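You operate a simulated robot arm through the tools that you are given. There is no shell and no other tool. Be economical: measure what you need, move in short steps, check, and stop when the job is done.

The job below is to be done with a simulated robot arm. You get a single attempt, and the scene is never put back.

JOB
Cool short glasses 1 and 2 in the cooling block at 10 till they stop steaming.
Fine: 1 in pocket one, 2 in pocket two; dial before switch; switch off after and leave them in it. Set down upright: what you pick out.

It is judged by the outcome, as a careful person would: the job done as asked, and still so three seconds after it is handed in. It fails if anything else is knocked over, pushed out of place, dropped, spilled or broken.

ROBOT AND FRAMES
A 7-joint arm with a four-finger gripper on a trunk, on a base that drives. Base frame: it is fixed to the floor where the robot stands at the start and does not move with it; the origin is under the middle of the robot, x ahead of it, y to its left, z up; the surface under the hand at the start is at about z = 87.3. Readings come in cm, rad, newtons and seconds.
Its first joint turns from -1.204 to 3.002 rad. Places, roughly: bench [80, 40, 40]; block dial [70, -20, 90]; block switch [70, -10, 90]; pocket one of the cooling block [80, -10, 90]; pocket two of the cooling block [80, -20, 90]. Payload 3.67 kg.
Tool frame: the origin (TCP) lies between the finger pads and is the grasp point; the fingertips stand 2.8 cm ahead of it; z points along the fingers, y is the line along which they close. The gripper opens to 11.2 cm. The gripper's body begins 7.3 cm behind the TCP.
Orientation is that of the tool frame in the base frame, as [roll, pitch, yaw] about the fixed x, y, z axes, in that order (R = Rz(yaw) Ry(pitch) Rx(roll)). With the fingers straight down and closing along the base's y, the tool's x points along the base's -x, its y along +y and its z along -z.

CONTROLS
- The arm moves only by the tool drive_tool. Its argument "series" is a list that holds one entry, the list of rows, each a list of 6 numbers: the shift along the tool's x, y, z in units of 50 mm (1.0 is 50 mm), then the turn, a rotation vector about the tool's x, y, z in units of 6 degrees (1.0 is 6 degrees). In form: [[[dx, dy, dz, rx, ry, rz], ...]]. A call has 1 to 12 rows; each row shifts and turns the commanded pose from where the row before left it, along the tool's axes as they then stand. "claw" is the gripper command, from -1 (shut) to 1 (fully open), values between in proportion, set as the call begins (left out, the last holds). A call with a number of a shift or a turn outside -1 to 1 is refused whole. Each row takes 0.2 s and may step no farther than 5 cm and 0.15 rad from the row before; otherwise, or with a gripper value out of range, the whole call is refused. A pose out of reach is approached as far as the arm can. The call stops where the force on the tool passes 40 N (or 10 N more than at its start, if that is more) or the arm is blocked; 0.2 s more then pass. Each finger halts on what it meets, pressing with about 42 N; the grip force reading is that of the motor and also rises with nothing between the fingers. The clock runs only during rows and for 0.2 s after the last one: add rows that do not move to give the fingers time. The reply holds the time, the measured pose of the TCP, the force on the tool along the base axes, the opening and the grip force, in the units named above and with some noise, with the torque about the TCP (base axes, N m) and any sound that the robot's microphone picked up, and new pictures: "pictures" is both (left out), scene, wrist or none.
- Cameras (640 x 400 px; columns grow to the right, rows downward): "scene" is now at [14.18, -1.05, 136.56]; the picture's right is [-0.10, -0.99, -0.00], its down [-0.39, 0.04, -0.92] and it looks along [0.92, -0.09, -0.39] (base axes); focal length 290 px, centre (320, 200). "wrist" rides on the gripper at [6, -1.8, -10.4] in the tool frame; the picture's right is [0.29, 0.96, 0.00], its down [-0.80, 0.24, -0.55] and it looks along [-0.53, 0.16, 0.83] (tool axes); focal length 234 px, centre (320, 200). There is no depth. A picture from a camera that has moved, and an enlarged one, comes with that camera's place and axes in the base frame and with its lens.
- move_column(by): slides the trunk up (or, below 0, down) by that many cm; the arm and the scene camera ride with it, the base frame stays. It gives what a move gives, with no picture.
- drive_base(legs): drives the robot by 1 to 6 legs, each [ahead, turn to the left] in cm and rad, along the robot's own axes; the way and the turn of a leg run together, so that a leg with both is an arc; at most 150 cm and 3.142 rad a leg. The arm and the cameras ride along, it lands a little off, and it stops where it bumps. It gives what a move gives, and a new picture of the scene camera.
- turn_head(pan, tilt): turns the head with the scene camera to pan (to the left, within 1.501 rad either way) and tilt (down, from -0.506 to 1.204), counted from straight ahead of the robot. It gives what a move gives, and a new picture of the scene camera.
- close_up(camera, box): a new picture of the part [left, top, right, bottom] of that camera's present view, enlarged. It takes no simulated time.
- finish_job(): hands the job in; it is judged then, once.

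Go step by step. Nothing tells you exact positions but the pictures and the camera data: compare them with the known pose of the tool, close in by small moves and look again before you grip or let go. The budget is 120 turns and 260 pictures, counting those below and the enlarged ones. Unless the task says otherwise, let go and move clear before handing in, and close with one line.

The tools are called as a command line: name --argument value ..., lists and objects as JSON in quotes. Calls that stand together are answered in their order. drive_tool: Moves the arm, as the interface text tells. Its arguments: {"type":"object","properties":{"series":{"type":"array","items":{"type":"array","items":{"type":"array","items":{"type":"number"}}}},"claw":{"type":"number"},"pictures":{"type":"string","enum":["both","scene","wrist","none"]}},"required":["series"]} The other tools are called the same way: move_column (by) slides the trunk up or down; drive_base (legs) drives the base; turn_head (pan, tilt) turns the head that bears the scene camera; close_up (camera, box) takes an enlarged picture of a part of a camera's view; finish_job () hands the job in.

At the start:

```text
time_s: 0.0
eef_pos: [63.65, 1.04, 125.68]
orientation: [-3.141, 0.001, -3.141]
contact_force: [-0.2, 0.6, 0.6]
ft_torque: [0.01, -0.02, 0.04]
opening: 11.21
grasp_force: 0.1
trunk travel left (down, up): [-47.5, 36.5]
robot x, y, heading: [-0.02, -0.05, 0.001]
head pan, tilt: [-0.101, 0.4]
```

scene: 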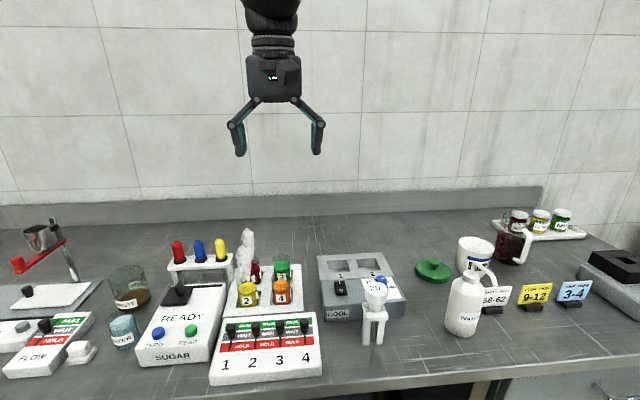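
wrist: 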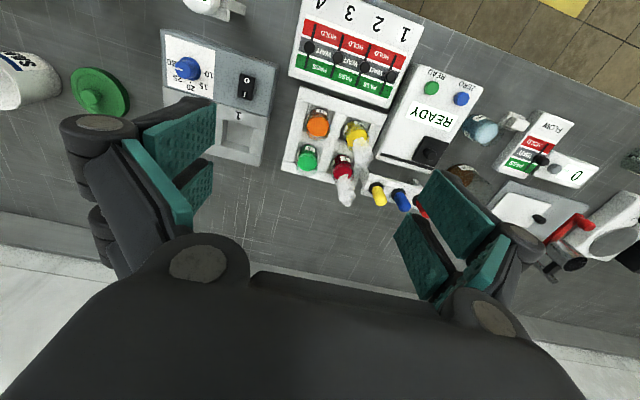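

I see a cooling block at about centre-right, and a rack of four short glasses with coloured contents/lids beside it. I'll look closer before moving.

close_up --camera "scene" --box '[210, 220, 330, 390]'

close_up --camera "scene" --box '[300, 230, 420, 350]'

close_up --camera "wrist" --box '[140, 0, 420, 220]'

```text
2.35 times, centred on (270, 305) of scene
camera zoom: at [14.18, -1.05, 136.56], right [-0.1, -0.99, 0.0], down [-0.39, 0.04, -0.92], along [0.92, -0.09, -0.39], focal length 684 px, centre (438, -47)
```

zoom: 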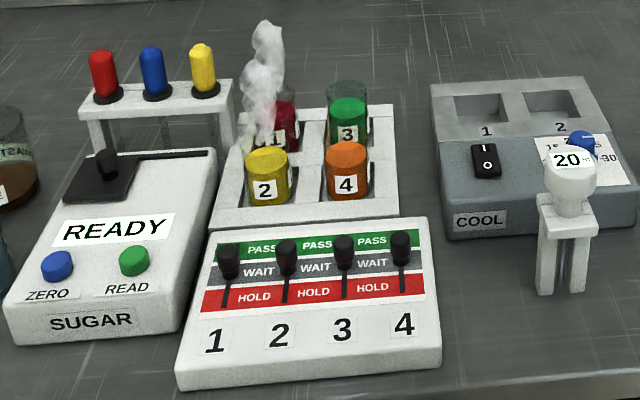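

```text
3.33 times, centred on (360, 290) of scene
camera zoom: at [14.18, -1.05, 136.56], right [-0.1, -0.99, 0.0], down [-0.39, 0.04, -0.92], along [0.92, -0.09, -0.39], focal length 968 px, centre (187, -100)
```

zoom: 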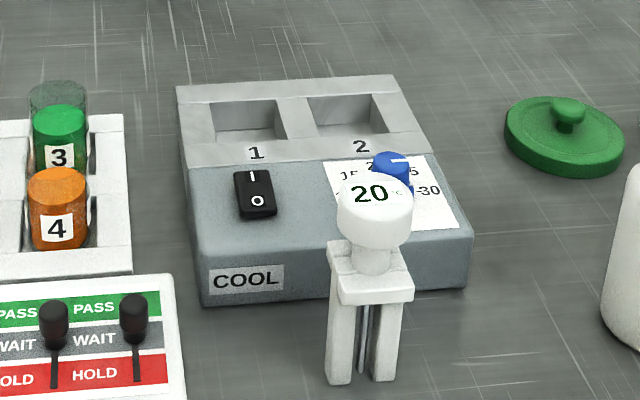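

```text
1.82 times, centred on (280, 110) of wrist
camera zoom: at [57.75, -0.84, 136.02], right [-0.29, 0.96, 0.0], down [0.8, 0.24, 0.55], along [0.53, 0.16, -0.83], focal length 426 px, centre (393, 364)
```

zoom: 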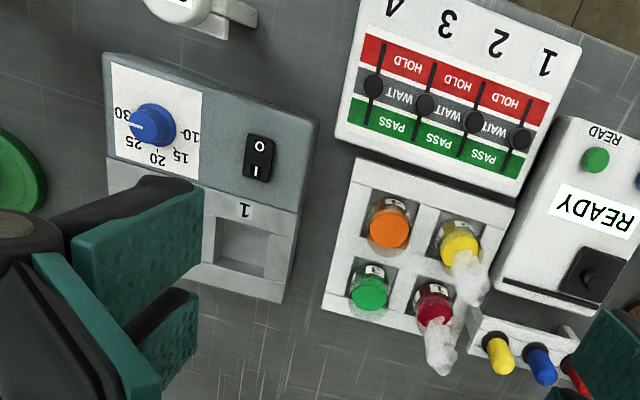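

Glass 1 (red) is near (75.5, 9.0), glass 2 (yellow) near (68.7, 9.2), and the pockets are near (75.7, -11.7) and (75.4, -19.7). The dial now points at about 30. I'll move above glass 2 with the gripper turned 45° to clear the neighbours, then look.

drive_tool --series '[[[-0.34, 0.55, 0.6, 0, 0, 0], [-0.34, 0.55, 0.6, 0, 0, 0], [-0.34, 0.55, 0.6, 0, 0, 0], [0, 0, 0, 0, 0, -0.94], [0, 0, 0, 0, 0, -0.94], [0, 0, 0, 0, 0, -0.94], [0, 0, 0, 0, 0, -0.94], [0, 0, 0, 0, 0, -0.94], [0, 0, 0, 0, 0, -0.94], [0, 0, 0, 0, 0, -0.94], [0, 0, 0, 0, 0, -0.94]]]' --claw 0.3

```text
time_s: 2.4
eef_pos: [68.75, 9.28, 116.51]
orientation: [-3.141, 0.001, -2.354]
contact_force: [0.0, 0.0, -0.7]
ft_torque: [0.03, 0.0, 0.01]
opening: 7.27
grasp_force: 0.1
trunk travel left (down, up): [-47.5, 36.5]
robot x, y, heading: [-0.07, -0.11, 0.001]
head pan, tilt: [-0.101, 0.4]
camera scene: at [14.2, -1.07, 136.56], right [-0.1, -0.99, 0.0], down [-0.39, 0.04, -0.92], along [0.92, -0.09, -0.39], focal length 290 px, centre (320, 200)
camera wrist: at [65.91, 3.66, 127.0], right [-0.88, 0.47, 0.0], down [0.39, 0.73, 0.55], along [0.26, 0.49, -0.83], focal length 234 px, centre (320, 200)
```

scene: 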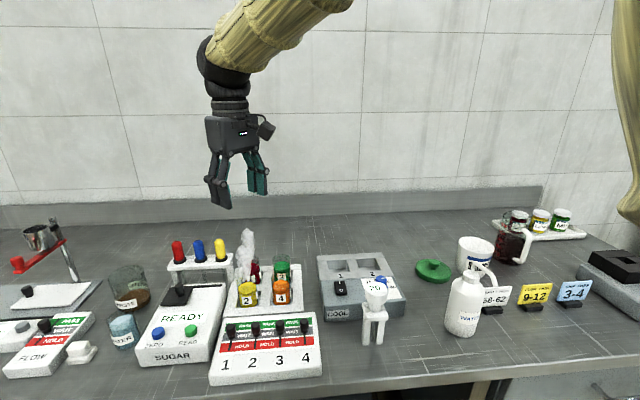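
wrist: 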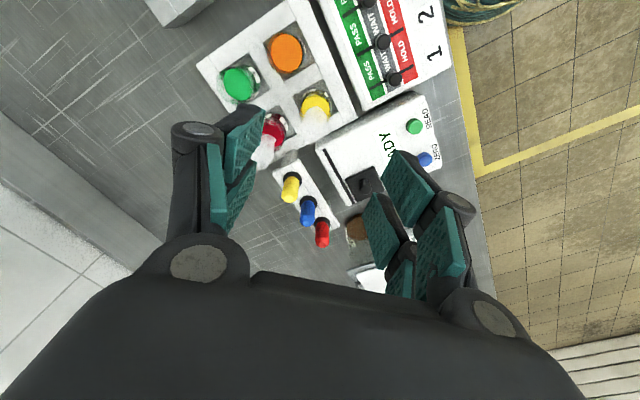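

I'm above glass 2. I'll enlarge the rack to get rim positions and heights.

close_up --camera "wrist" --box '[180, 10, 380, 170]'

close_up --camera "scene" --box '[220, 225, 320, 315]'

```text
2.50 times, centred on (280, 90) of wrist
camera zoom: at [65.91, 3.66, 127.0], right [-0.88, 0.47, 0.0], down [0.39, 0.73, 0.55], along [0.26, 0.49, -0.83], focal length 585 px, centre (420, 475)
```

zoom: 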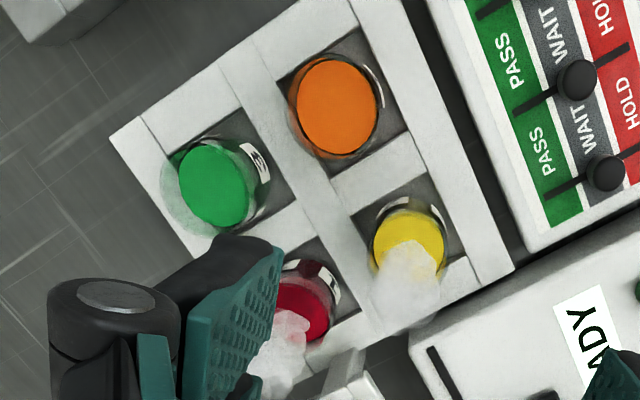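

```text
4.44 times, centred on (270, 270) of scene
camera zoom: at [14.2, -1.07, 136.56], right [-0.1, -0.99, 0.0], down [-0.39, 0.04, -0.92], along [0.92, -0.09, -0.39], focal length 1291 px, centre (542, -111)
```

zoom: 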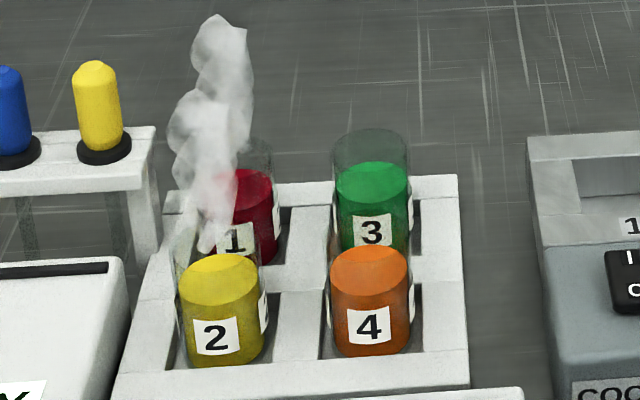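

Triangulating gives glass 2 at (70.1, 10.2), glass 1 at (77.7, 10.4), liquid top near z 91.5 and rims near 94. Closing along x clears the sugar device best, so I'll turn another 45° and descend partway.

drive_tool --series '[[[0, 0, 0, 0, 0, -0.94], [0, 0, 0, 0, 0, -0.94], [0, 0, 0, 0, 0, -0.94], [0, 0, 0, 0, 0, -0.94], [0, 0, 0, 0, 0, -0.94], [0, 0, 0, 0, 0, -0.94], [0, 0, 0, 0, 0, -0.94], [0, 0, 0, 0, 0, -0.94], [-0.184, -0.27, 0.6, 0, 0, 0], [0, 0, 0.9, 0, 0, 0], [0, 0, 0.9, 0, 0, 0], [0, 0, 0.3, 0, 0, 0]]]' --claw 0.125

```text
time_s: 5.0
eef_pos: [70.12, 10.12, 103.06]
orientation: [3.141, 0.001, -1.566]
contact_force: [0.3, 0.4, -0.4]
ft_torque: [-0.03, 0.04, 0.0]
opening: 6.28
grasp_force: 0.1
trunk travel left (down, up): [-47.5, 36.5]
robot x, y, heading: [0.25, -0.22, -0.001]
head pan, tilt: [-0.101, 0.4]
camera scene: at [14.17, -1.05, 136.57], right [-0.1, -0.99, 0.0], down [-0.39, 0.04, -0.92], along [0.92, -0.09, -0.39], focal length 290 px, centre (320, 200)
camera wrist: at [72.03, 4.1, 113.53], right [-0.96, -0.29, 0.0], down [-0.24, 0.8, 0.55], along [-0.16, 0.53, -0.83], focal length 234 px, centre (320, 200)
```

scene: 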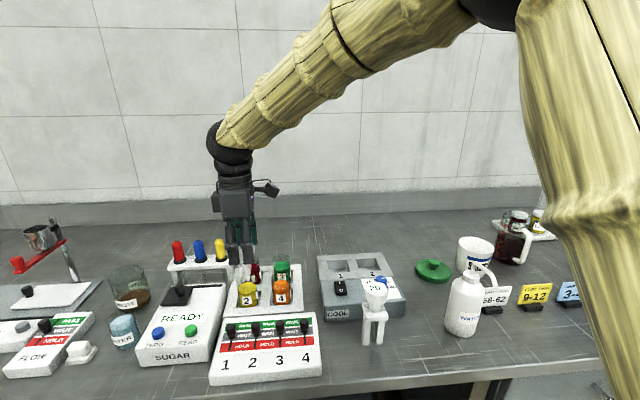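
wrist: 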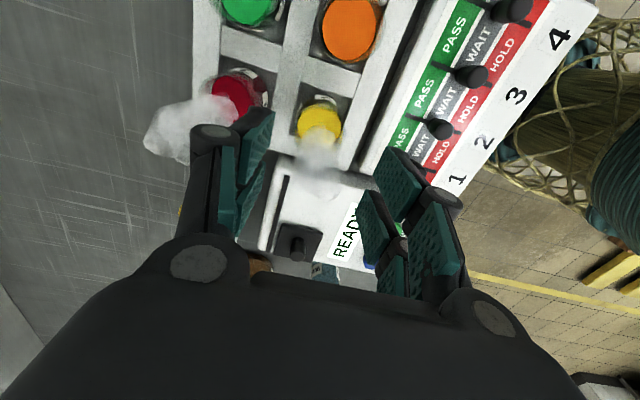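

Glass 2 reads about (70.25, 9.9), so it lies between the fingers. I'll check enlarged, then go lower.

close_up --camera "wrist" --box '[180, 60, 440, 230]'

close_up --camera "scene" --box '[200, 210, 320, 315]'

```text
2.35 times, centred on (310, 145) of wrist
camera zoom: at [72.03, 4.1, 113.53], right [-0.96, -0.29, 0.0], down [-0.24, 0.8, 0.55], along [-0.16, 0.53, -0.83], focal length 551 px, centre (344, 329)
```

zoom: 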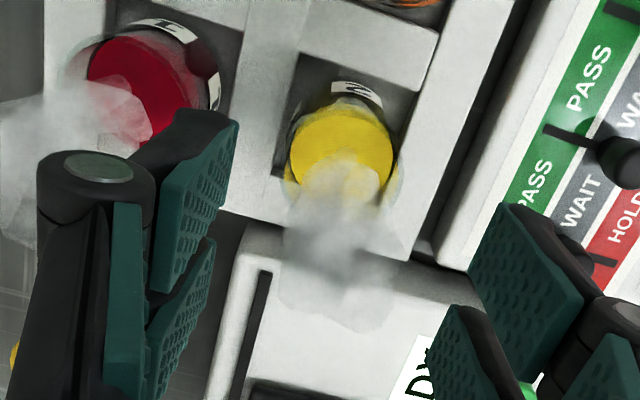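

```text
3.81 times, centred on (260, 262) of scene
camera zoom: at [14.17, -1.05, 136.57], right [-0.1, -0.99, 0.0], down [-0.39, 0.04, -0.92], along [0.92, -0.09, -0.39], focal length 1107 px, centre (549, -38)
```

zoom: 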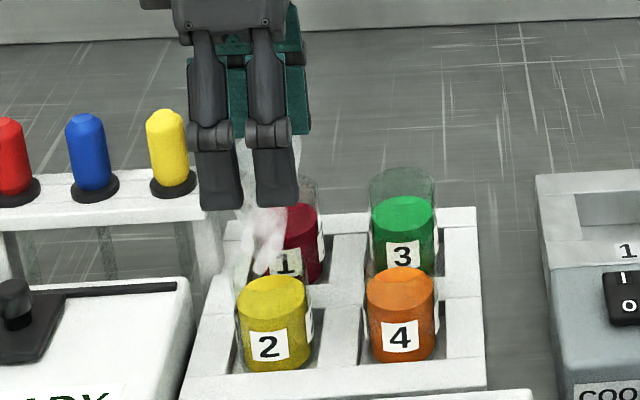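

Glass 2 reads (70.3, 10.1) and the fingers straddle it. I'll descend so the tips reach about z 90, with the hand still open.

drive_tool --series '[[[0, -0.03, 0.8, 0, 0, 0], [0, 0, 0.7, 0, 0, 0], [0, 0, 0.3, 0, 0, 0]]]'

close_up --camera "scene" --box '[200, 220, 320, 315]'

```text
time_s: 5.8
eef_pos: [70.28, 10.11, 94.0]
orientation: [3.141, 0.0, -1.565]
contact_force: [0.6, 0.2, -0.6]
ft_torque: [0.04, 0.01, -0.03]
opening: 6.29
grasp_force: 0.1
trunk travel left (down, up): [-47.5, 36.5]
robot x, y, heading: [-0.0, -0.44, 0.001]
head pan, tilt: [-0.101, 0.4]
camera scene: at [14.22, -1.04, 136.56], right [-0.1, -0.99, 0.0], down [-0.39, 0.04, -0.92], along [0.92, -0.09, -0.39], focal length 290 px, centre (320, 200)
camera wrist: at [72.23, 4.14, 104.4], right [-0.96, -0.29, 0.0], down [-0.24, 0.8, 0.55], along [-0.16, 0.53, -0.83], focal length 234 px, centre (320, 200)
```

scene: 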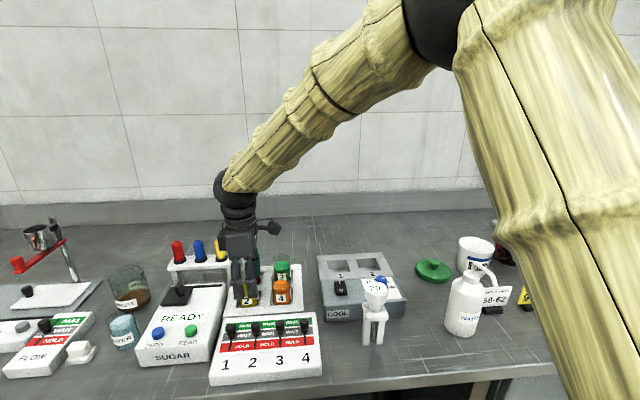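
wrist: 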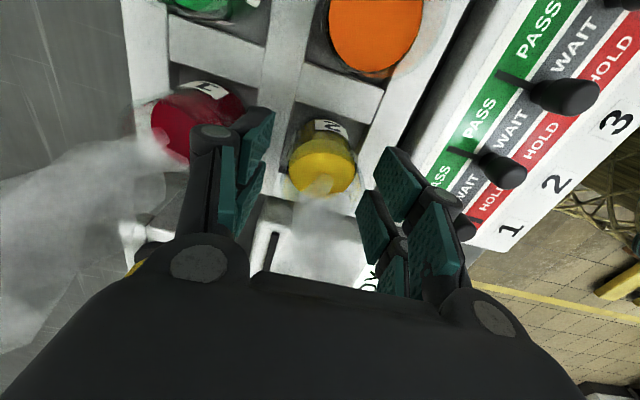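

```text
4.21 times, centred on (260, 268) of scene
camera zoom: at [14.22, -1.04, 136.56], right [-0.1, -0.99, 0.0], down [-0.39, 0.04, -0.92], along [0.92, -0.09, -0.39], focal length 1223 px, centre (573, -84)
```

zoom: 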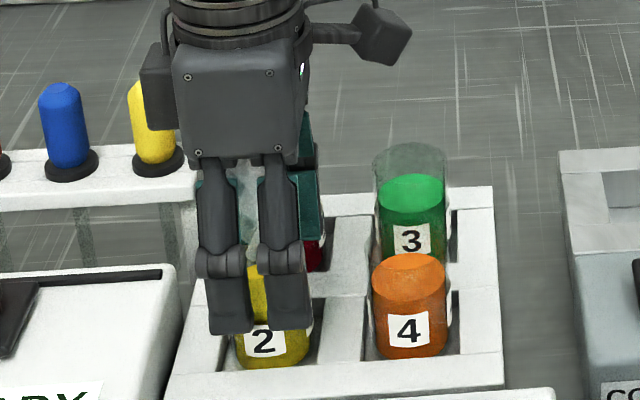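

The fingers are centred on glass 2. I'll go down 1 cm more and close.

drive_tool --series '[[[0, 0, 0.2, 0, 0, 0], [0, 0, 0, 0, 0, 0]]]' --pictures "none"

drive_tool --series '[[[0, 0, 0, 0, 0, 0], [0, 0, 0, 0, 0, 0], [0, 0, 0, 0, 0, 0]]]' --claw -0.35 --pictures "wrist"

```text
time_s: 6.4
eef_pos: [70.25, 10.15, 93.07]
orientation: [-3.141, 0.001, -1.568]
contact_force: [0.8, -0.7, 0.1]
ft_torque: [0.03, 0.0, -0.02]
opening: 6.31
grasp_force: 0.0
trunk travel left (down, up): [-47.5, 36.5]
robot x, y, heading: [-0.15, 0.01, 0.0]
head pan, tilt: [-0.101, 0.4]
```

```text
time_s: 7.2
eef_pos: [70.28, 10.14, 93.05]
orientation: [-3.141, 0.0, -1.568]
contact_force: [-0.1, -0.1, -0.5]
ft_torque: [0.02, -0.05, 0.0]
opening: 4.39
grasp_force: 42.1
trunk travel left (down, up): [-47.5, 36.5]
robot x, y, heading: [-0.17, -0.25, -0.001]
head pan, tilt: [-0.101, 0.4]
camera wrist: at [72.23, 4.16, 103.45], right [-0.96, -0.29, 0.0], down [-0.24, 0.8, 0.55], along [-0.16, 0.53, -0.83], focal length 234 px, centre (320, 200)
```

wrist: 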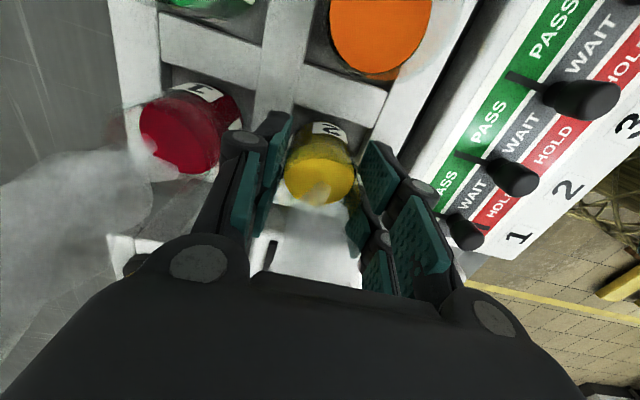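

Glass 2 is gripped at 4.4 cm. I'll lift it slowly and straight up.

drive_tool --series '[[[0, 0, -0.1, 0, 0, 0], [0, 0, -0.2, 0, 0, 0], [0, 0, -0.3, 0, 0, 0], [0, 0, -0.3, 0, 0, 0], [0, 0, -0.4, 0, 0, 0], [0, 0, -0.4, 0, 0, 0], [0, 0, -0.3, 0, 0, 0], [0, 0, -0.2, 0, 0, 0], [0, 0, -0.1, 0, 0, 0]]]'

close_up --camera "scene" --box '[200, 200, 400, 315]'

```text
time_s: 9.2
eef_pos: [70.29, 10.17, 104.65]
orientation: [3.141, 0.0, -1.569]
contact_force: [0.0, -0.5, -1.2]
ft_torque: [0.01, 0.03, 0.04]
opening: 3.64
grasp_force: 0.1
trunk travel left (down, up): [-47.5, 36.5]
robot x, y, heading: [-0.12, 0.02, 0.009]
head pan, tilt: [-0.101, 0.4]
camera scene: at [14.19, -1.05, 136.56], right [-0.1, -0.99, 0.0], down [-0.39, 0.04, -0.92], along [0.92, -0.09, -0.39], focal length 290 px, centre (320, 200)
camera wrist: at [72.16, 4.18, 115.05], right [-0.96, -0.29, 0.0], down [-0.24, 0.8, 0.55], along [-0.16, 0.53, -0.83], focal length 234 px, centre (320, 200)
```

scene: 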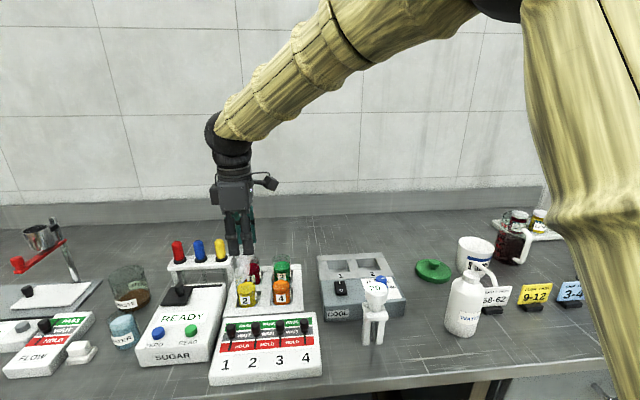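
wrist: 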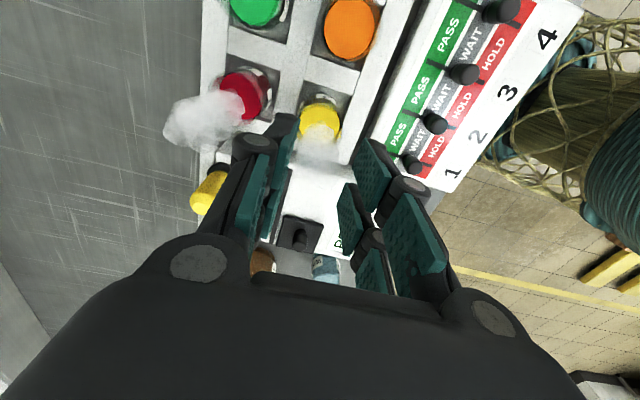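

```text
3.20 times, centred on (300, 258) of scene
camera zoom: at [14.19, -1.05, 136.56], right [-0.1, -0.99, 0.0], down [-0.39, 0.04, -0.92], along [0.92, -0.09, -0.39], focal length 930 px, centre (384, 16)
```

zoom: 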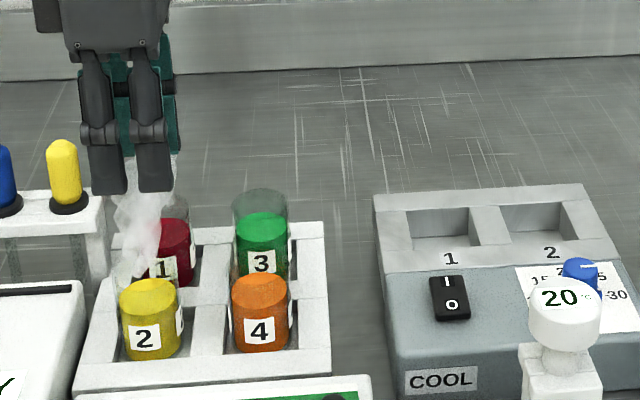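

The glass slipped from the grip and is still upright in the rack. The rack is low (top near z 88–88.5), so I'll regrip deeper and shut harder.

drive_tool --series '[[[0, 0, 0, 0, 0, 0], [-0.03, 0, 0.6, 0, 0, 0], [0, 0, 0.9, 0, 0, 0], [0, 0, 0.6, 0, 0, 0], [0, 0, 0.3, 0, 0, 0], [0, 0, 0.2, 0, 0, 0], [0, 0, 0, 0, 0, 0]]]' --claw 0.125 --pictures "none"

close_up --camera "scene" --box '[200, 220, 320, 315]'

close_up --camera "wrist" --box '[220, 80, 420, 220]'

```text
time_s: 10.8
eef_pos: [70.16, 10.31, 91.64]
orientation: [3.139, 0.0, -1.566]
contact_force: [-0.8, -0.6, -0.2]
ft_torque: [0.01, 0.0, 0.01]
opening: 6.26
grasp_force: 0.1
trunk travel left (down, up): [-47.5, 36.5]
robot x, y, heading: [-0.18, 0.06, 0.001]
head pan, tilt: [-0.101, 0.4]
```

```text
4.21 times, centred on (260, 268) of scene
camera zoom: at [14.19, -1.04, 136.56], right [-0.1, -0.99, 0.0], down [-0.39, 0.04, -0.92], along [0.92, -0.09, -0.39], focal length 1223 px, centre (573, -84)
```

zoom: 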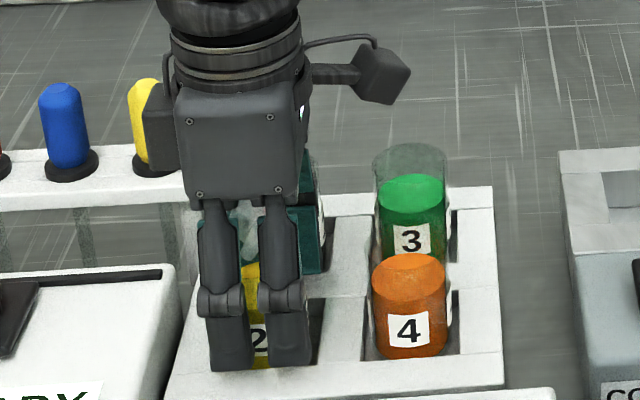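

```text
2.86 times, centred on (320, 150) of wrist
camera zoom: at [72.16, 4.34, 102.04], right [-0.96, -0.29, 0.0], down [-0.24, 0.8, 0.55], along [-0.16, 0.53, -0.83], focal length 669 px, centre (320, 343)
```

zoom: 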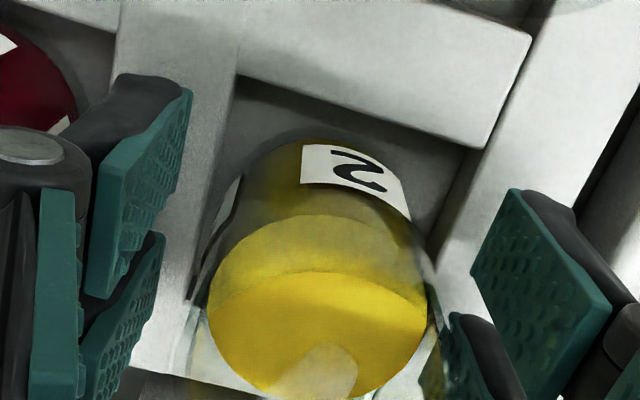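

The glass sits between the fingers, maybe 0.3 cm further left than their centre. I'll nudge, then close fully and test with a small lift.

drive_tool --series '[[[-0.06, 0, 0, 0, 0, 0]]]' --pictures "none"

drive_tool --series '[[[0, 0, 0, 0, 0, 0], [0, 0, 0, 0, 0, 0], [0, 0, 0, 0, 0, 0], [0, 0, 0, 0, 0, 0]]]' --claw -1 --pictures "none"

drive_tool --series '[[[0, 0, -0.1, 0, 0, 0], [0, 0, -0.1, 0, 0, 0], [0, 0, -0.1, 0, 0, 0], [0, 0, -0.1, 0, 0, 0]]]'

```text
time_s: 11.2
eef_pos: [70.23, 10.76, 91.59]
orientation: [3.141, 0.0, -1.568]
contact_force: [0.6, 0.1, 0.2]
ft_torque: [0.01, 0.01, -0.02]
opening: 6.31
grasp_force: 0.1
trunk travel left (down, up): [-47.5, 36.5]
robot x, y, heading: [0.51, -0.02, -0.005]
head pan, tilt: [-0.101, 0.4]
```

```text
time_s: 12.2
eef_pos: [70.17, 10.66, 91.57]
orientation: [3.141, 0.0, -1.568]
contact_force: [1.6, 0.2, 1.8]
ft_torque: [-0.01, -0.04, 0.02]
opening: 4.14
grasp_force: 42.5
trunk travel left (down, up): [-47.5, 36.5]
robot x, y, heading: [0.11, -0.23, 0.001]
head pan, tilt: [-0.101, 0.4]
```

```text
time_s: 13.2
eef_pos: [70.24, 10.58, 93.73]
orientation: [3.141, 0.0, -1.569]
contact_force: [0.4, -0.3, -1.5]
ft_torque: [0.0, -0.01, 0.0]
opening: 4.12
grasp_force: 41.7
trunk travel left (down, up): [-47.5, 36.5]
robot x, y, heading: [-0.09, -0.07, 0.002]
head pan, tilt: [-0.101, 0.4]
camera scene: at [14.19, -1.04, 136.56], right [-0.1, -0.99, 0.0], down [-0.39, 0.04, -0.92], along [0.92, -0.09, -0.39], focal length 290 px, centre (320, 200)
camera wrist: at [72.15, 4.63, 104.04], right [-0.96, -0.29, 0.0], down [-0.24, 0.8, 0.55], along [-0.16, 0.53, -0.83], focal length 234 px, centre (320, 200)
```

scene: 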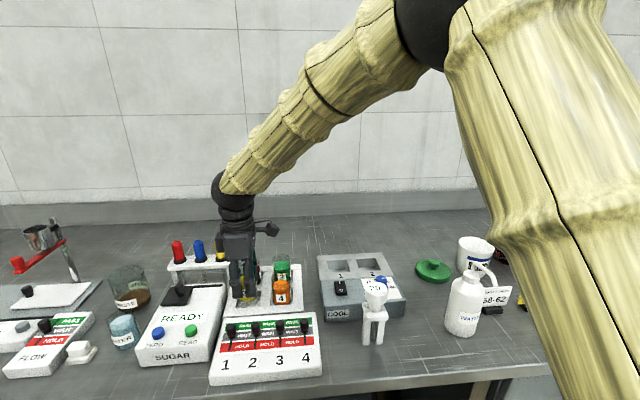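
wrist: 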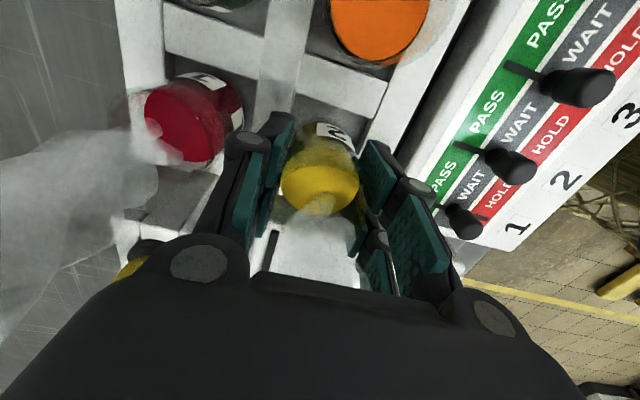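

The grip holds (4.12 cm), and the glass appears lifted. I'll keep raising slowly and look.

drive_tool --series '[[[0, 0, -0.2, 0, 0, 0], [0, 0, -0.25, 0, 0, 0], [0, 0, -0.3, 0, 0, 0], [0, 0, -0.3, 0, 0, 0], [0, 0, -0.3, 0, 0, 0], [0, 0, -0.25, 0, 0, 0], [0, 0, -0.2, 0, 0, 0], [0, 0, -0.1, 0, 0, 0]]]'

close_up --camera "scene" --box '[200, 180, 320, 315]'

```text
time_s: 15.0
eef_pos: [70.2, 10.48, 103.17]
orientation: [3.141, 0.0, -1.565]
contact_force: [0.8, 0.7, -0.8]
ft_torque: [0.02, -0.02, 0.0]
opening: 4.13
grasp_force: 42.2
trunk travel left (down, up): [-47.5, 36.5]
robot x, y, heading: [-0.06, -0.09, 0.003]
head pan, tilt: [-0.101, 0.4]
camera scene: at [14.2, -1.04, 136.56], right [-0.1, -0.99, 0.0], down [-0.39, 0.04, -0.92], along [0.92, -0.09, -0.39], focal length 290 px, centre (320, 200)
camera wrist: at [72.17, 4.59, 113.52], right [-0.96, -0.29, 0.0], down [-0.24, 0.8, 0.55], along [-0.16, 0.53, -0.83], focal length 234 px, centre (320, 200)
```

scene: 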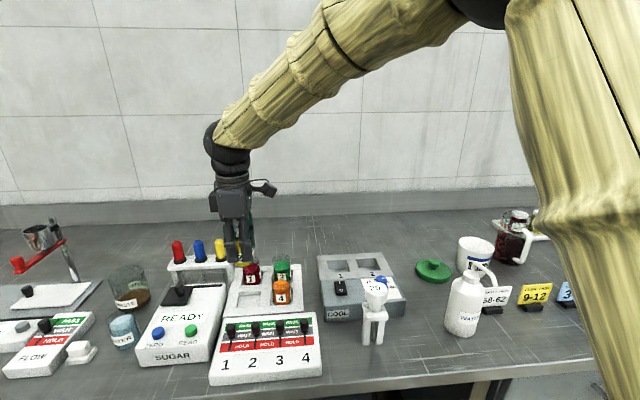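
wrist: 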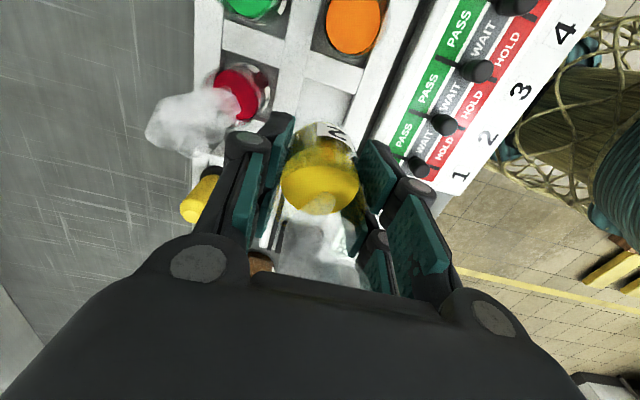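

```text
2.96 times, centred on (260, 248) of scene
camera zoom: at [14.2, -1.04, 136.56], right [-0.1, -0.99, 0.0], down [-0.39, 0.04, -0.92], along [0.92, -0.09, -0.39], focal length 861 px, centre (498, 59)
```

zoom: 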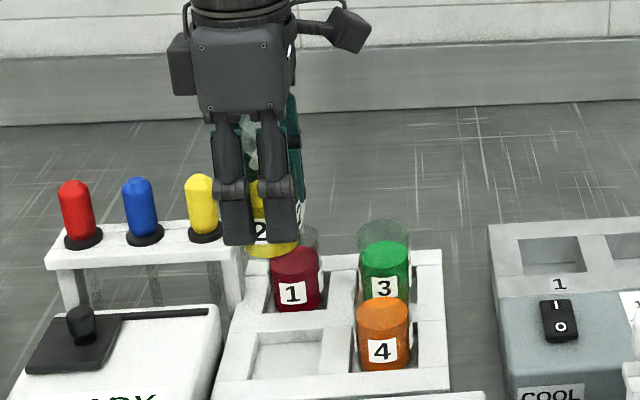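

Glass 2 is held upright, its bottom about 4.3 cm below the TCP. I'll carry it at this height to above pocket two.

drive_tool --series '[[[0.2, -0.1, 0, 0, 0, 0], [0.4, -0.1, 0, 0, 0, 0], [0.6, -0.1, 0, 0, 0, 0], [0.65, -0.1, 0, 0, 0, 0], [0.65, -0.1, 0, 0, 0, 0], [0.65, -0.1, 0, 0, 0, 0], [0.65, -0.1, 0, 0, 0, 0], [0.65, -0.1, 0, 0, 0, 0], [0.6, -0.1, 0, 0, 0, 0], [0.5, -0.1, 0, 0, 0, 0], [0.35, -0.1, 0, 0, 0, 0], [0.18, -0.1, 0, 0, 0, 0]]]'

close_up --camera "scene" --box '[300, 180, 440, 340]'

close_up --camera "wrist" --box '[170, 0, 450, 240]'

```text
time_s: 17.6
eef_pos: [76.35, -19.85, 103.06]
orientation: [-3.141, 0.001, -1.568]
contact_force: [-0.1, 0.1, -1.0]
ft_torque: [0.0, 0.02, 0.01]
opening: 4.13
grasp_force: 42.7
trunk travel left (down, up): [-47.5, 36.5]
robot x, y, heading: [0.09, -0.17, 0.003]
head pan, tilt: [-0.101, 0.4]
camera scene: at [14.21, -1.1, 136.56], right [-0.1, -0.99, 0.0], down [-0.39, 0.04, -0.92], along [0.92, -0.09, -0.39], focal length 290 px, centre (320, 200)
camera wrist: at [78.34, -25.84, 113.53], right [-0.96, -0.29, 0.0], down [-0.24, 0.8, 0.55], along [-0.16, 0.53, -0.83], focal length 234 px, centre (320, 200)
```

scene: 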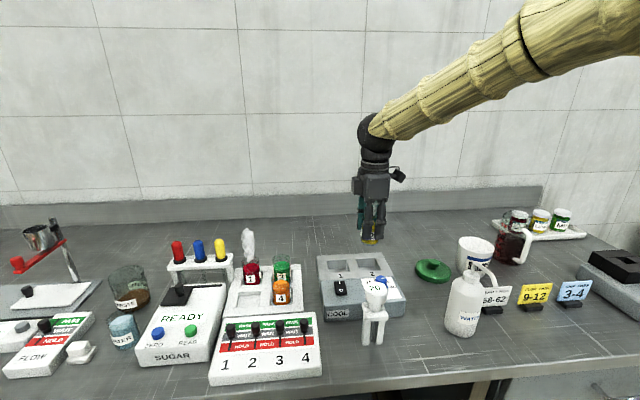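
wrist: 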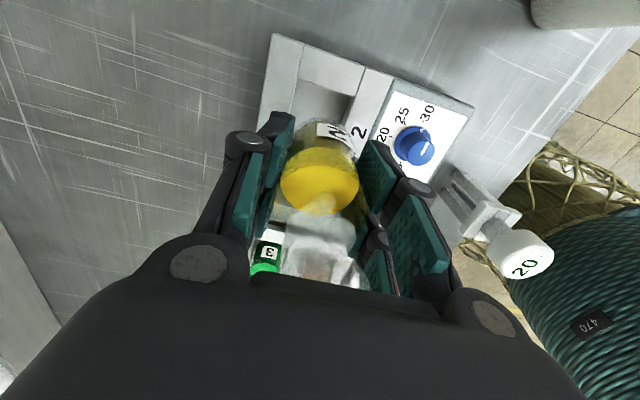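

```text
2.50 times, centred on (370, 260) of scene
camera zoom: at [14.21, -1.1, 136.56], right [-0.1, -0.99, 0.0], down [-0.39, 0.04, -0.92], along [0.92, -0.09, -0.39], focal length 726 px, centre (195, 50)
```

zoom: 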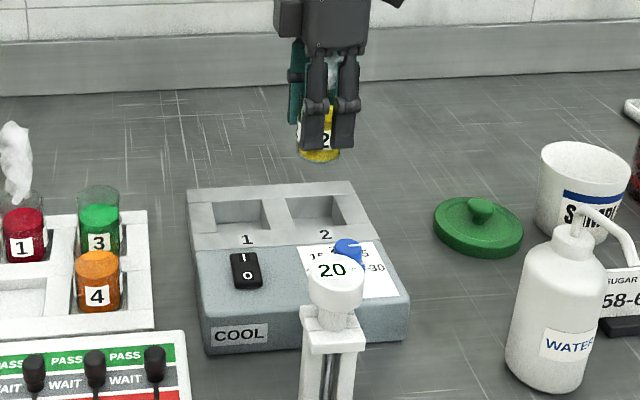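

```text
1.67 times, centred on (310, 120) of wrist
camera zoom: at [78.34, -25.84, 113.53], right [-0.96, -0.29, 0.0], down [-0.24, 0.8, 0.55], along [-0.16, 0.53, -0.83], focal length 390 px, centre (337, 333)
```

zoom: 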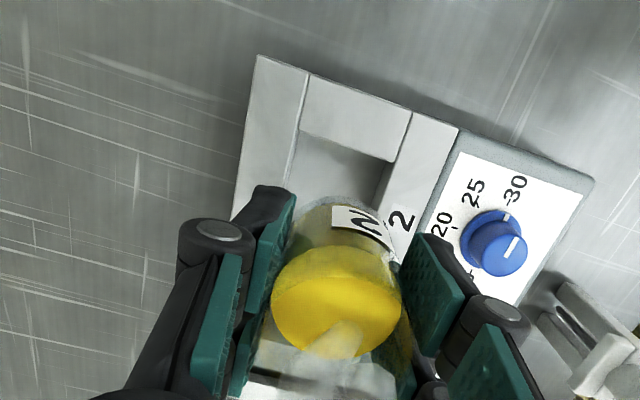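

Pocket two's opening works out at x 74.25–79.5 and y about -17.3 to -23, centre (76.85, -20.2), top near z 91. I'll shift x slightly and lower to just above it.

drive_tool --series '[[[0, -0.09, 0.2, 0, 0, 0], [0, 0, 0.4, 0, 0, 0], [0, 0, 0.4, 0, 0, 0], [0, 0, 0.25, 0, 0, 0], [0, 0, 0.1, 0, 0, 0]]]'

close_up --camera "scene" --box '[310, 210, 430, 310]'

close_up --camera "wrist" --box '[170, 0, 450, 240]'

```text
time_s: 18.8
eef_pos: [76.91, -19.79, 96.32]
orientation: [-3.141, 0.0, -1.568]
contact_force: [0.1, 0.1, -1.8]
ft_torque: [0.0, 0.02, 0.01]
opening: 4.13
grasp_force: 41.7
trunk travel left (down, up): [-47.5, 36.5]
robot x, y, heading: [0.05, -0.01, -0.004]
head pan, tilt: [-0.101, 0.4]
camera scene: at [14.21, -1.07, 136.56], right [-0.1, -0.99, 0.0], down [-0.39, 0.04, -0.92], along [0.92, -0.09, -0.39], focal length 290 px, centre (320, 200)
camera wrist: at [78.76, -25.83, 106.77], right [-0.96, -0.29, 0.0], down [-0.24, 0.8, 0.55], along [-0.16, 0.53, -0.83], focal length 234 px, centre (320, 200)
```

scene: 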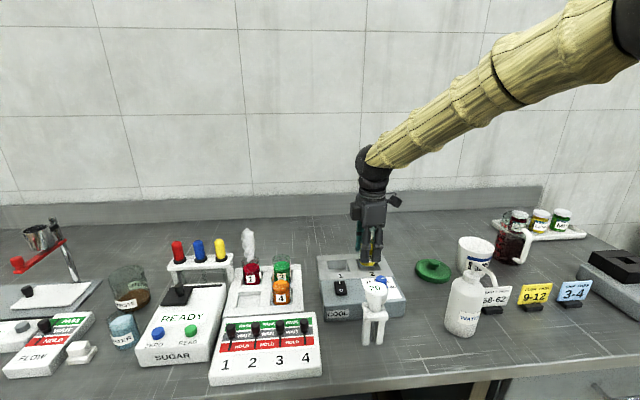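
wrist: 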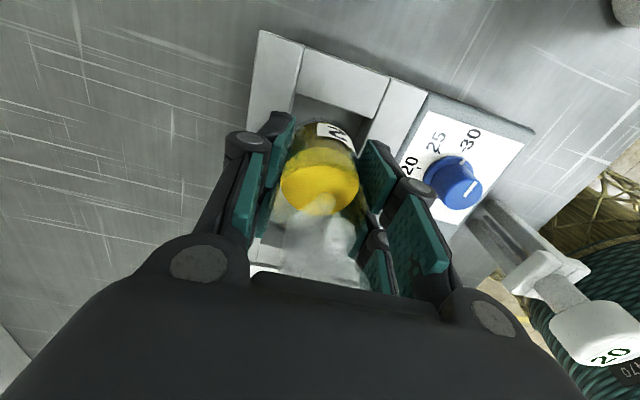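

```text
4.00 times, centred on (370, 260) of scene
camera zoom: at [14.21, -1.07, 136.56], right [-0.1, -0.99, 0.0], down [-0.39, 0.04, -0.92], along [0.92, -0.09, -0.39], focal length 1162 px, centre (120, -40)
```

zoom: 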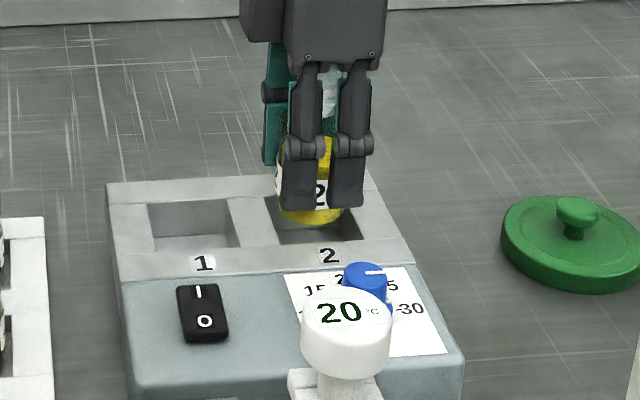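

```text
1.67 times, centred on (310, 120) of wrist
camera zoom: at [78.76, -25.83, 106.77], right [-0.96, -0.29, 0.0], down [-0.24, 0.8, 0.55], along [-0.16, 0.53, -0.83], focal length 390 px, centre (337, 333)
```

zoom: 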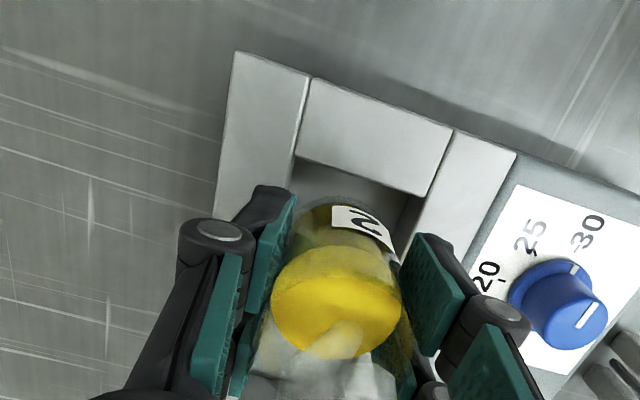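

The glass is centred over pocket two. The closed fingers are wider than the pocket, so I need the pocket's depth. I'll look into the empty pocket one.

close_up --camera "scene" --box '[315, 245, 405, 300]'

close_up --camera "wrist" --box '[230, 20, 400, 130]'

```text
7.11 times, centred on (360, 272) of scene
camera zoom: at [14.21, -1.07, 136.56], right [-0.1, -0.99, 0.0], down [-0.39, 0.04, -0.92], along [0.92, -0.09, -0.39], focal length 2066 px, centre (36, -316)
```

zoom: 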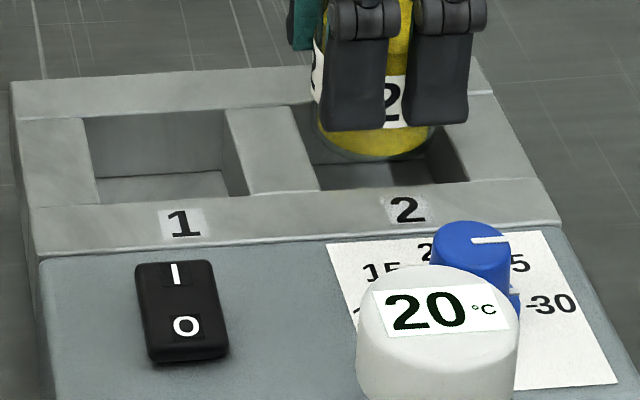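

```text
3.64 times, centred on (315, 75) of wrist
camera zoom: at [78.76, -25.83, 106.77], right [-0.96, -0.29, 0.0], down [-0.24, 0.8, 0.55], along [-0.16, 0.53, -0.83], focal length 852 px, centre (338, 654)
```

zoom: 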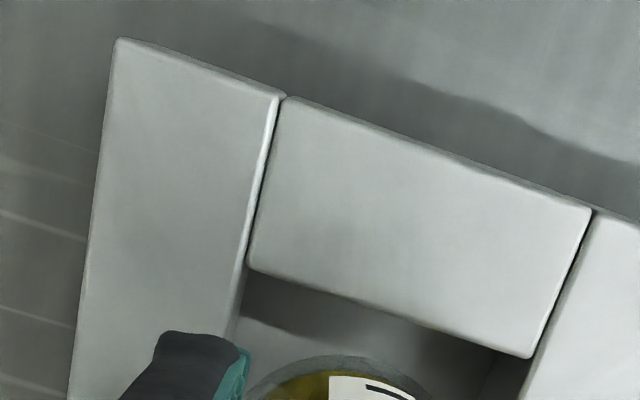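

Pocket one's floor is near z 88.2, about 2.8 cm deep. With this low grip the fingers would hit the block before the glass lands, so I'll set glass 2 on the bare bench behind the block and regrip it higher.

drive_tool --series '[[[0, 0, -0.2, 0, 0, 0], [0, 0, -0.4, 0, 0, 0], [0, -0.3, 0, 0, 0, 0], [-0.2, -0.45, 0, 0, 0, 0], [-0.2, -0.5, 0, 0, 0, 0], [-0.2, -0.5, 0, 0, 0, 0], [-0.2, -0.4, 0, 0, 0, 0], [0, -0.17, 0.1, 0, 0, 0], [0, 0, 0.4, 0, 0, 0], [0, 0, 0.4, 0, 0, 0], [0, 0, 0.35, 0, 0, 0], [0, 0, 0.1, 0, 0, 0]]]'

close_up --camera "scene" --box '[310, 200, 430, 300]'

```text
time_s: 21.4
eef_pos: [88.34, -15.81, 92.55]
orientation: [-3.141, -0.001, -1.567]
contact_force: [-0.3, -0.4, -1.3]
ft_torque: [-0.03, 0.02, 0.0]
opening: 4.13
grasp_force: 41.6
trunk travel left (down, up): [-47.5, 36.5]
robot x, y, heading: [0.01, 0.05, 0.001]
head pan, tilt: [-0.101, 0.4]
camera scene: at [14.22, -1.06, 136.56], right [-0.1, -0.99, 0.0], down [-0.39, 0.04, -0.92], along [0.92, -0.09, -0.39], focal length 290 px, centre (320, 200)
camera wrist: at [90.36, -21.73, 103.04], right [-0.96, -0.29, 0.0], down [-0.24, 0.8, 0.55], along [-0.16, 0.53, -0.83], focal length 234 px, centre (320, 200)
```

scene: 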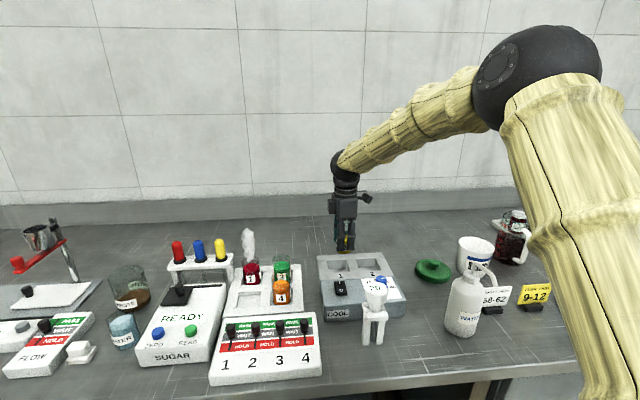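
wrist: 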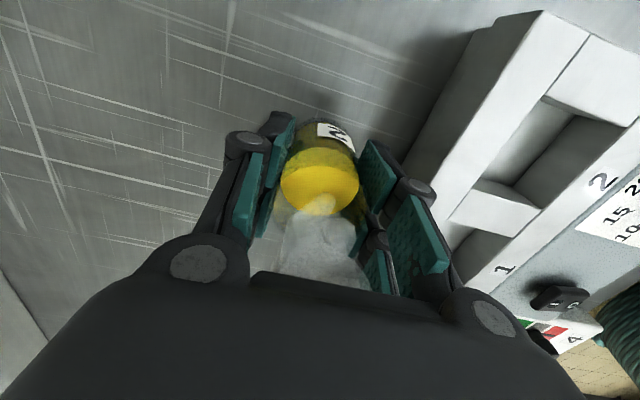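

```text
4.00 times, centred on (370, 250) of scene
camera zoom: at [14.22, -1.06, 136.56], right [-0.1, -0.99, 0.0], down [-0.39, 0.04, -0.92], along [0.92, -0.09, -0.39], focal length 1162 px, centre (120, 0)
```

zoom: 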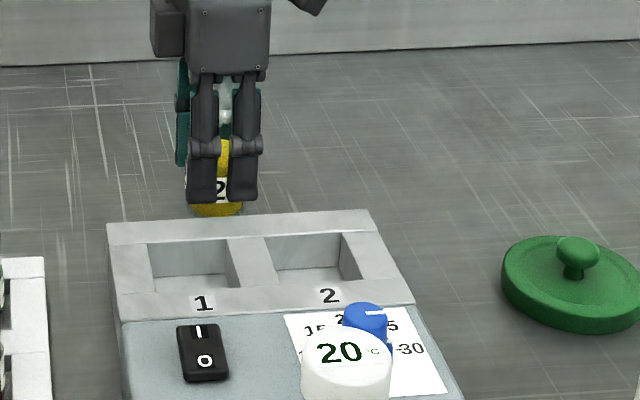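

The glass is over clear bench with its bottom about 1 cm up. I'll lower in small steps, watching the force.

drive_tool --series '[[[0, 0, 0.06, 0, 0, 0], [0, 0, 0.04, 0, 0, 0], [0, 0, 0, 0, 0, 0]]]' --pictures "none"

drive_tool --series '[[[0, 0, 0.05, 0, 0, 0], [0, 0, 0, 0, 0, 0]]]' --pictures "none"

drive_tool --series '[[[0, 0, 0.03, 0, 0, 0], [0, 0, 0, 0, 0, 0]]]' --pictures "none"

```text
time_s: 22.2
eef_pos: [88.32, -15.68, 92.1]
orientation: [3.14, 0.0, -1.567]
contact_force: [-0.4, -0.1, -1.3]
ft_torque: [0.02, -0.03, -0.03]
opening: 4.12
grasp_force: 41.9
trunk travel left (down, up): [-47.5, 36.5]
robot x, y, heading: [-0.06, -0.09, 0.002]
head pan, tilt: [-0.101, 0.4]
```

```text
time_s: 22.8
eef_pos: [88.47, -15.72, 91.79]
orientation: [-3.141, -0.001, -1.567]
contact_force: [-0.4, 0.2, -0.5]
ft_torque: [-0.02, -0.01, -0.03]
opening: 4.12
grasp_force: 42.5
trunk travel left (down, up): [-47.5, 36.5]
robot x, y, heading: [-0.34, -0.04, 0.001]
head pan, tilt: [-0.101, 0.4]
```

```text
time_s: 23.4
eef_pos: [88.33, -15.75, 91.72]
orientation: [-3.141, 0.0, -1.568]
contact_force: [0.1, -0.3, -0.4]
ft_torque: [0.01, 0.01, 0.01]
opening: 4.11
grasp_force: 41.7
trunk travel left (down, up): [-47.5, 36.5]
robot x, y, heading: [0.02, -0.14, -0.004]
head pan, tilt: [-0.101, 0.4]
```

drive_tool --series '[[[0, 0, 0.03, 0, 0, 0], [0, 0, 0, 0, 0, 0]]]' --pictures "none"

drive_tool --series '[[[0, 0, 0.03, 0, 0, 0], [0, 0, 0, 0, 0, 0]]]' --pictures "none"

close_up --camera "scene" --box '[310, 210, 380, 270]'

```text
time_s: 24.0
eef_pos: [88.38, -15.59, 91.45]
orientation: [-3.14, -0.002, -1.566]
contact_force: [0.0, 0.1, -1.3]
ft_torque: [0.0, 0.03, 0.01]
opening: 4.14
grasp_force: 41.9
trunk travel left (down, up): [-47.5, 36.5]
robot x, y, heading: [0.1, -0.4, 0.001]
head pan, tilt: [-0.101, 0.4]
```

```text
time_s: 24.6
eef_pos: [88.4, -15.77, 91.33]
orientation: [-3.141, 0.001, -1.566]
contact_force: [-0.4, 0.4, -1.4]
ft_torque: [0.0, 0.01, -0.02]
opening: 4.13
grasp_force: 42.3
trunk travel left (down, up): [-47.5, 36.5]
robot x, y, heading: [0.15, 0.07, 0.001]
head pan, tilt: [-0.101, 0.4]
```

```text
6.67 times, centred on (345, 240) of scene
camera zoom: at [14.21, -1.07, 136.56], right [-0.1, -0.99, 0.0], down [-0.39, 0.04, -0.92], along [0.92, -0.09, -0.39], focal length 1937 px, centre (153, -67)
```

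zoom: 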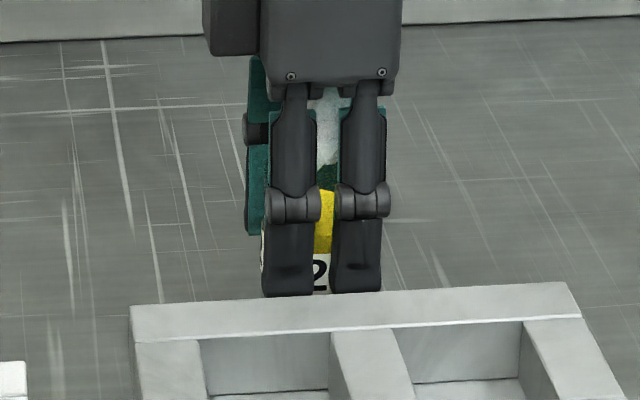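

No contact yet; the force still shows the glass's weight. I'll keep lowering.

drive_tool --series '[[[0, 0, 0.03, 0, 0, 0], [0, 0, 0, 0, 0, 0]]]' --pictures "none"

drive_tool --series '[[[0, 0, 0.03, 0, 0, 0], [0, 0, 0, 0, 0, 0]]]' --pictures "none"

drive_tool --series '[[[0, 0, 0.03, 0, 0, 0], [0, 0, 0, 0, 0, 0]]]' --pictures "none"

```text
time_s: 25.2
eef_pos: [88.49, -15.72, 91.29]
orientation: [3.141, 0.0, -1.567]
contact_force: [0.8, 0.0, -1.2]
ft_torque: [0.02, 0.03, 0.04]
opening: 4.15
grasp_force: 42.6
trunk travel left (down, up): [-47.5, 36.5]
robot x, y, heading: [-0.19, -0.15, -0.0]
head pan, tilt: [-0.101, 0.4]
```

```text
time_s: 25.8
eef_pos: [88.37, -15.75, 91.04]
orientation: [3.141, 0.0, -1.568]
contact_force: [0.1, -0.5, -0.6]
ft_torque: [-0.02, 0.01, -0.04]
opening: 4.11
grasp_force: 42.3
trunk travel left (down, up): [-47.5, 36.5]
robot x, y, heading: [0.09, -0.14, -0.002]
head pan, tilt: [-0.101, 0.4]
```

```text
time_s: 26.4
eef_pos: [88.35, -15.69, 90.93]
orientation: [-3.14, 0.001, -1.567]
contact_force: [2.0, -1.6, 4.1]
ft_torque: [-0.11, -0.02, 0.01]
opening: 4.1
grasp_force: 42.2
trunk travel left (down, up): [-47.5, 36.5]
robot x, y, heading: [0.28, 0.19, -0.002]
head pan, tilt: [-0.101, 0.4]
```

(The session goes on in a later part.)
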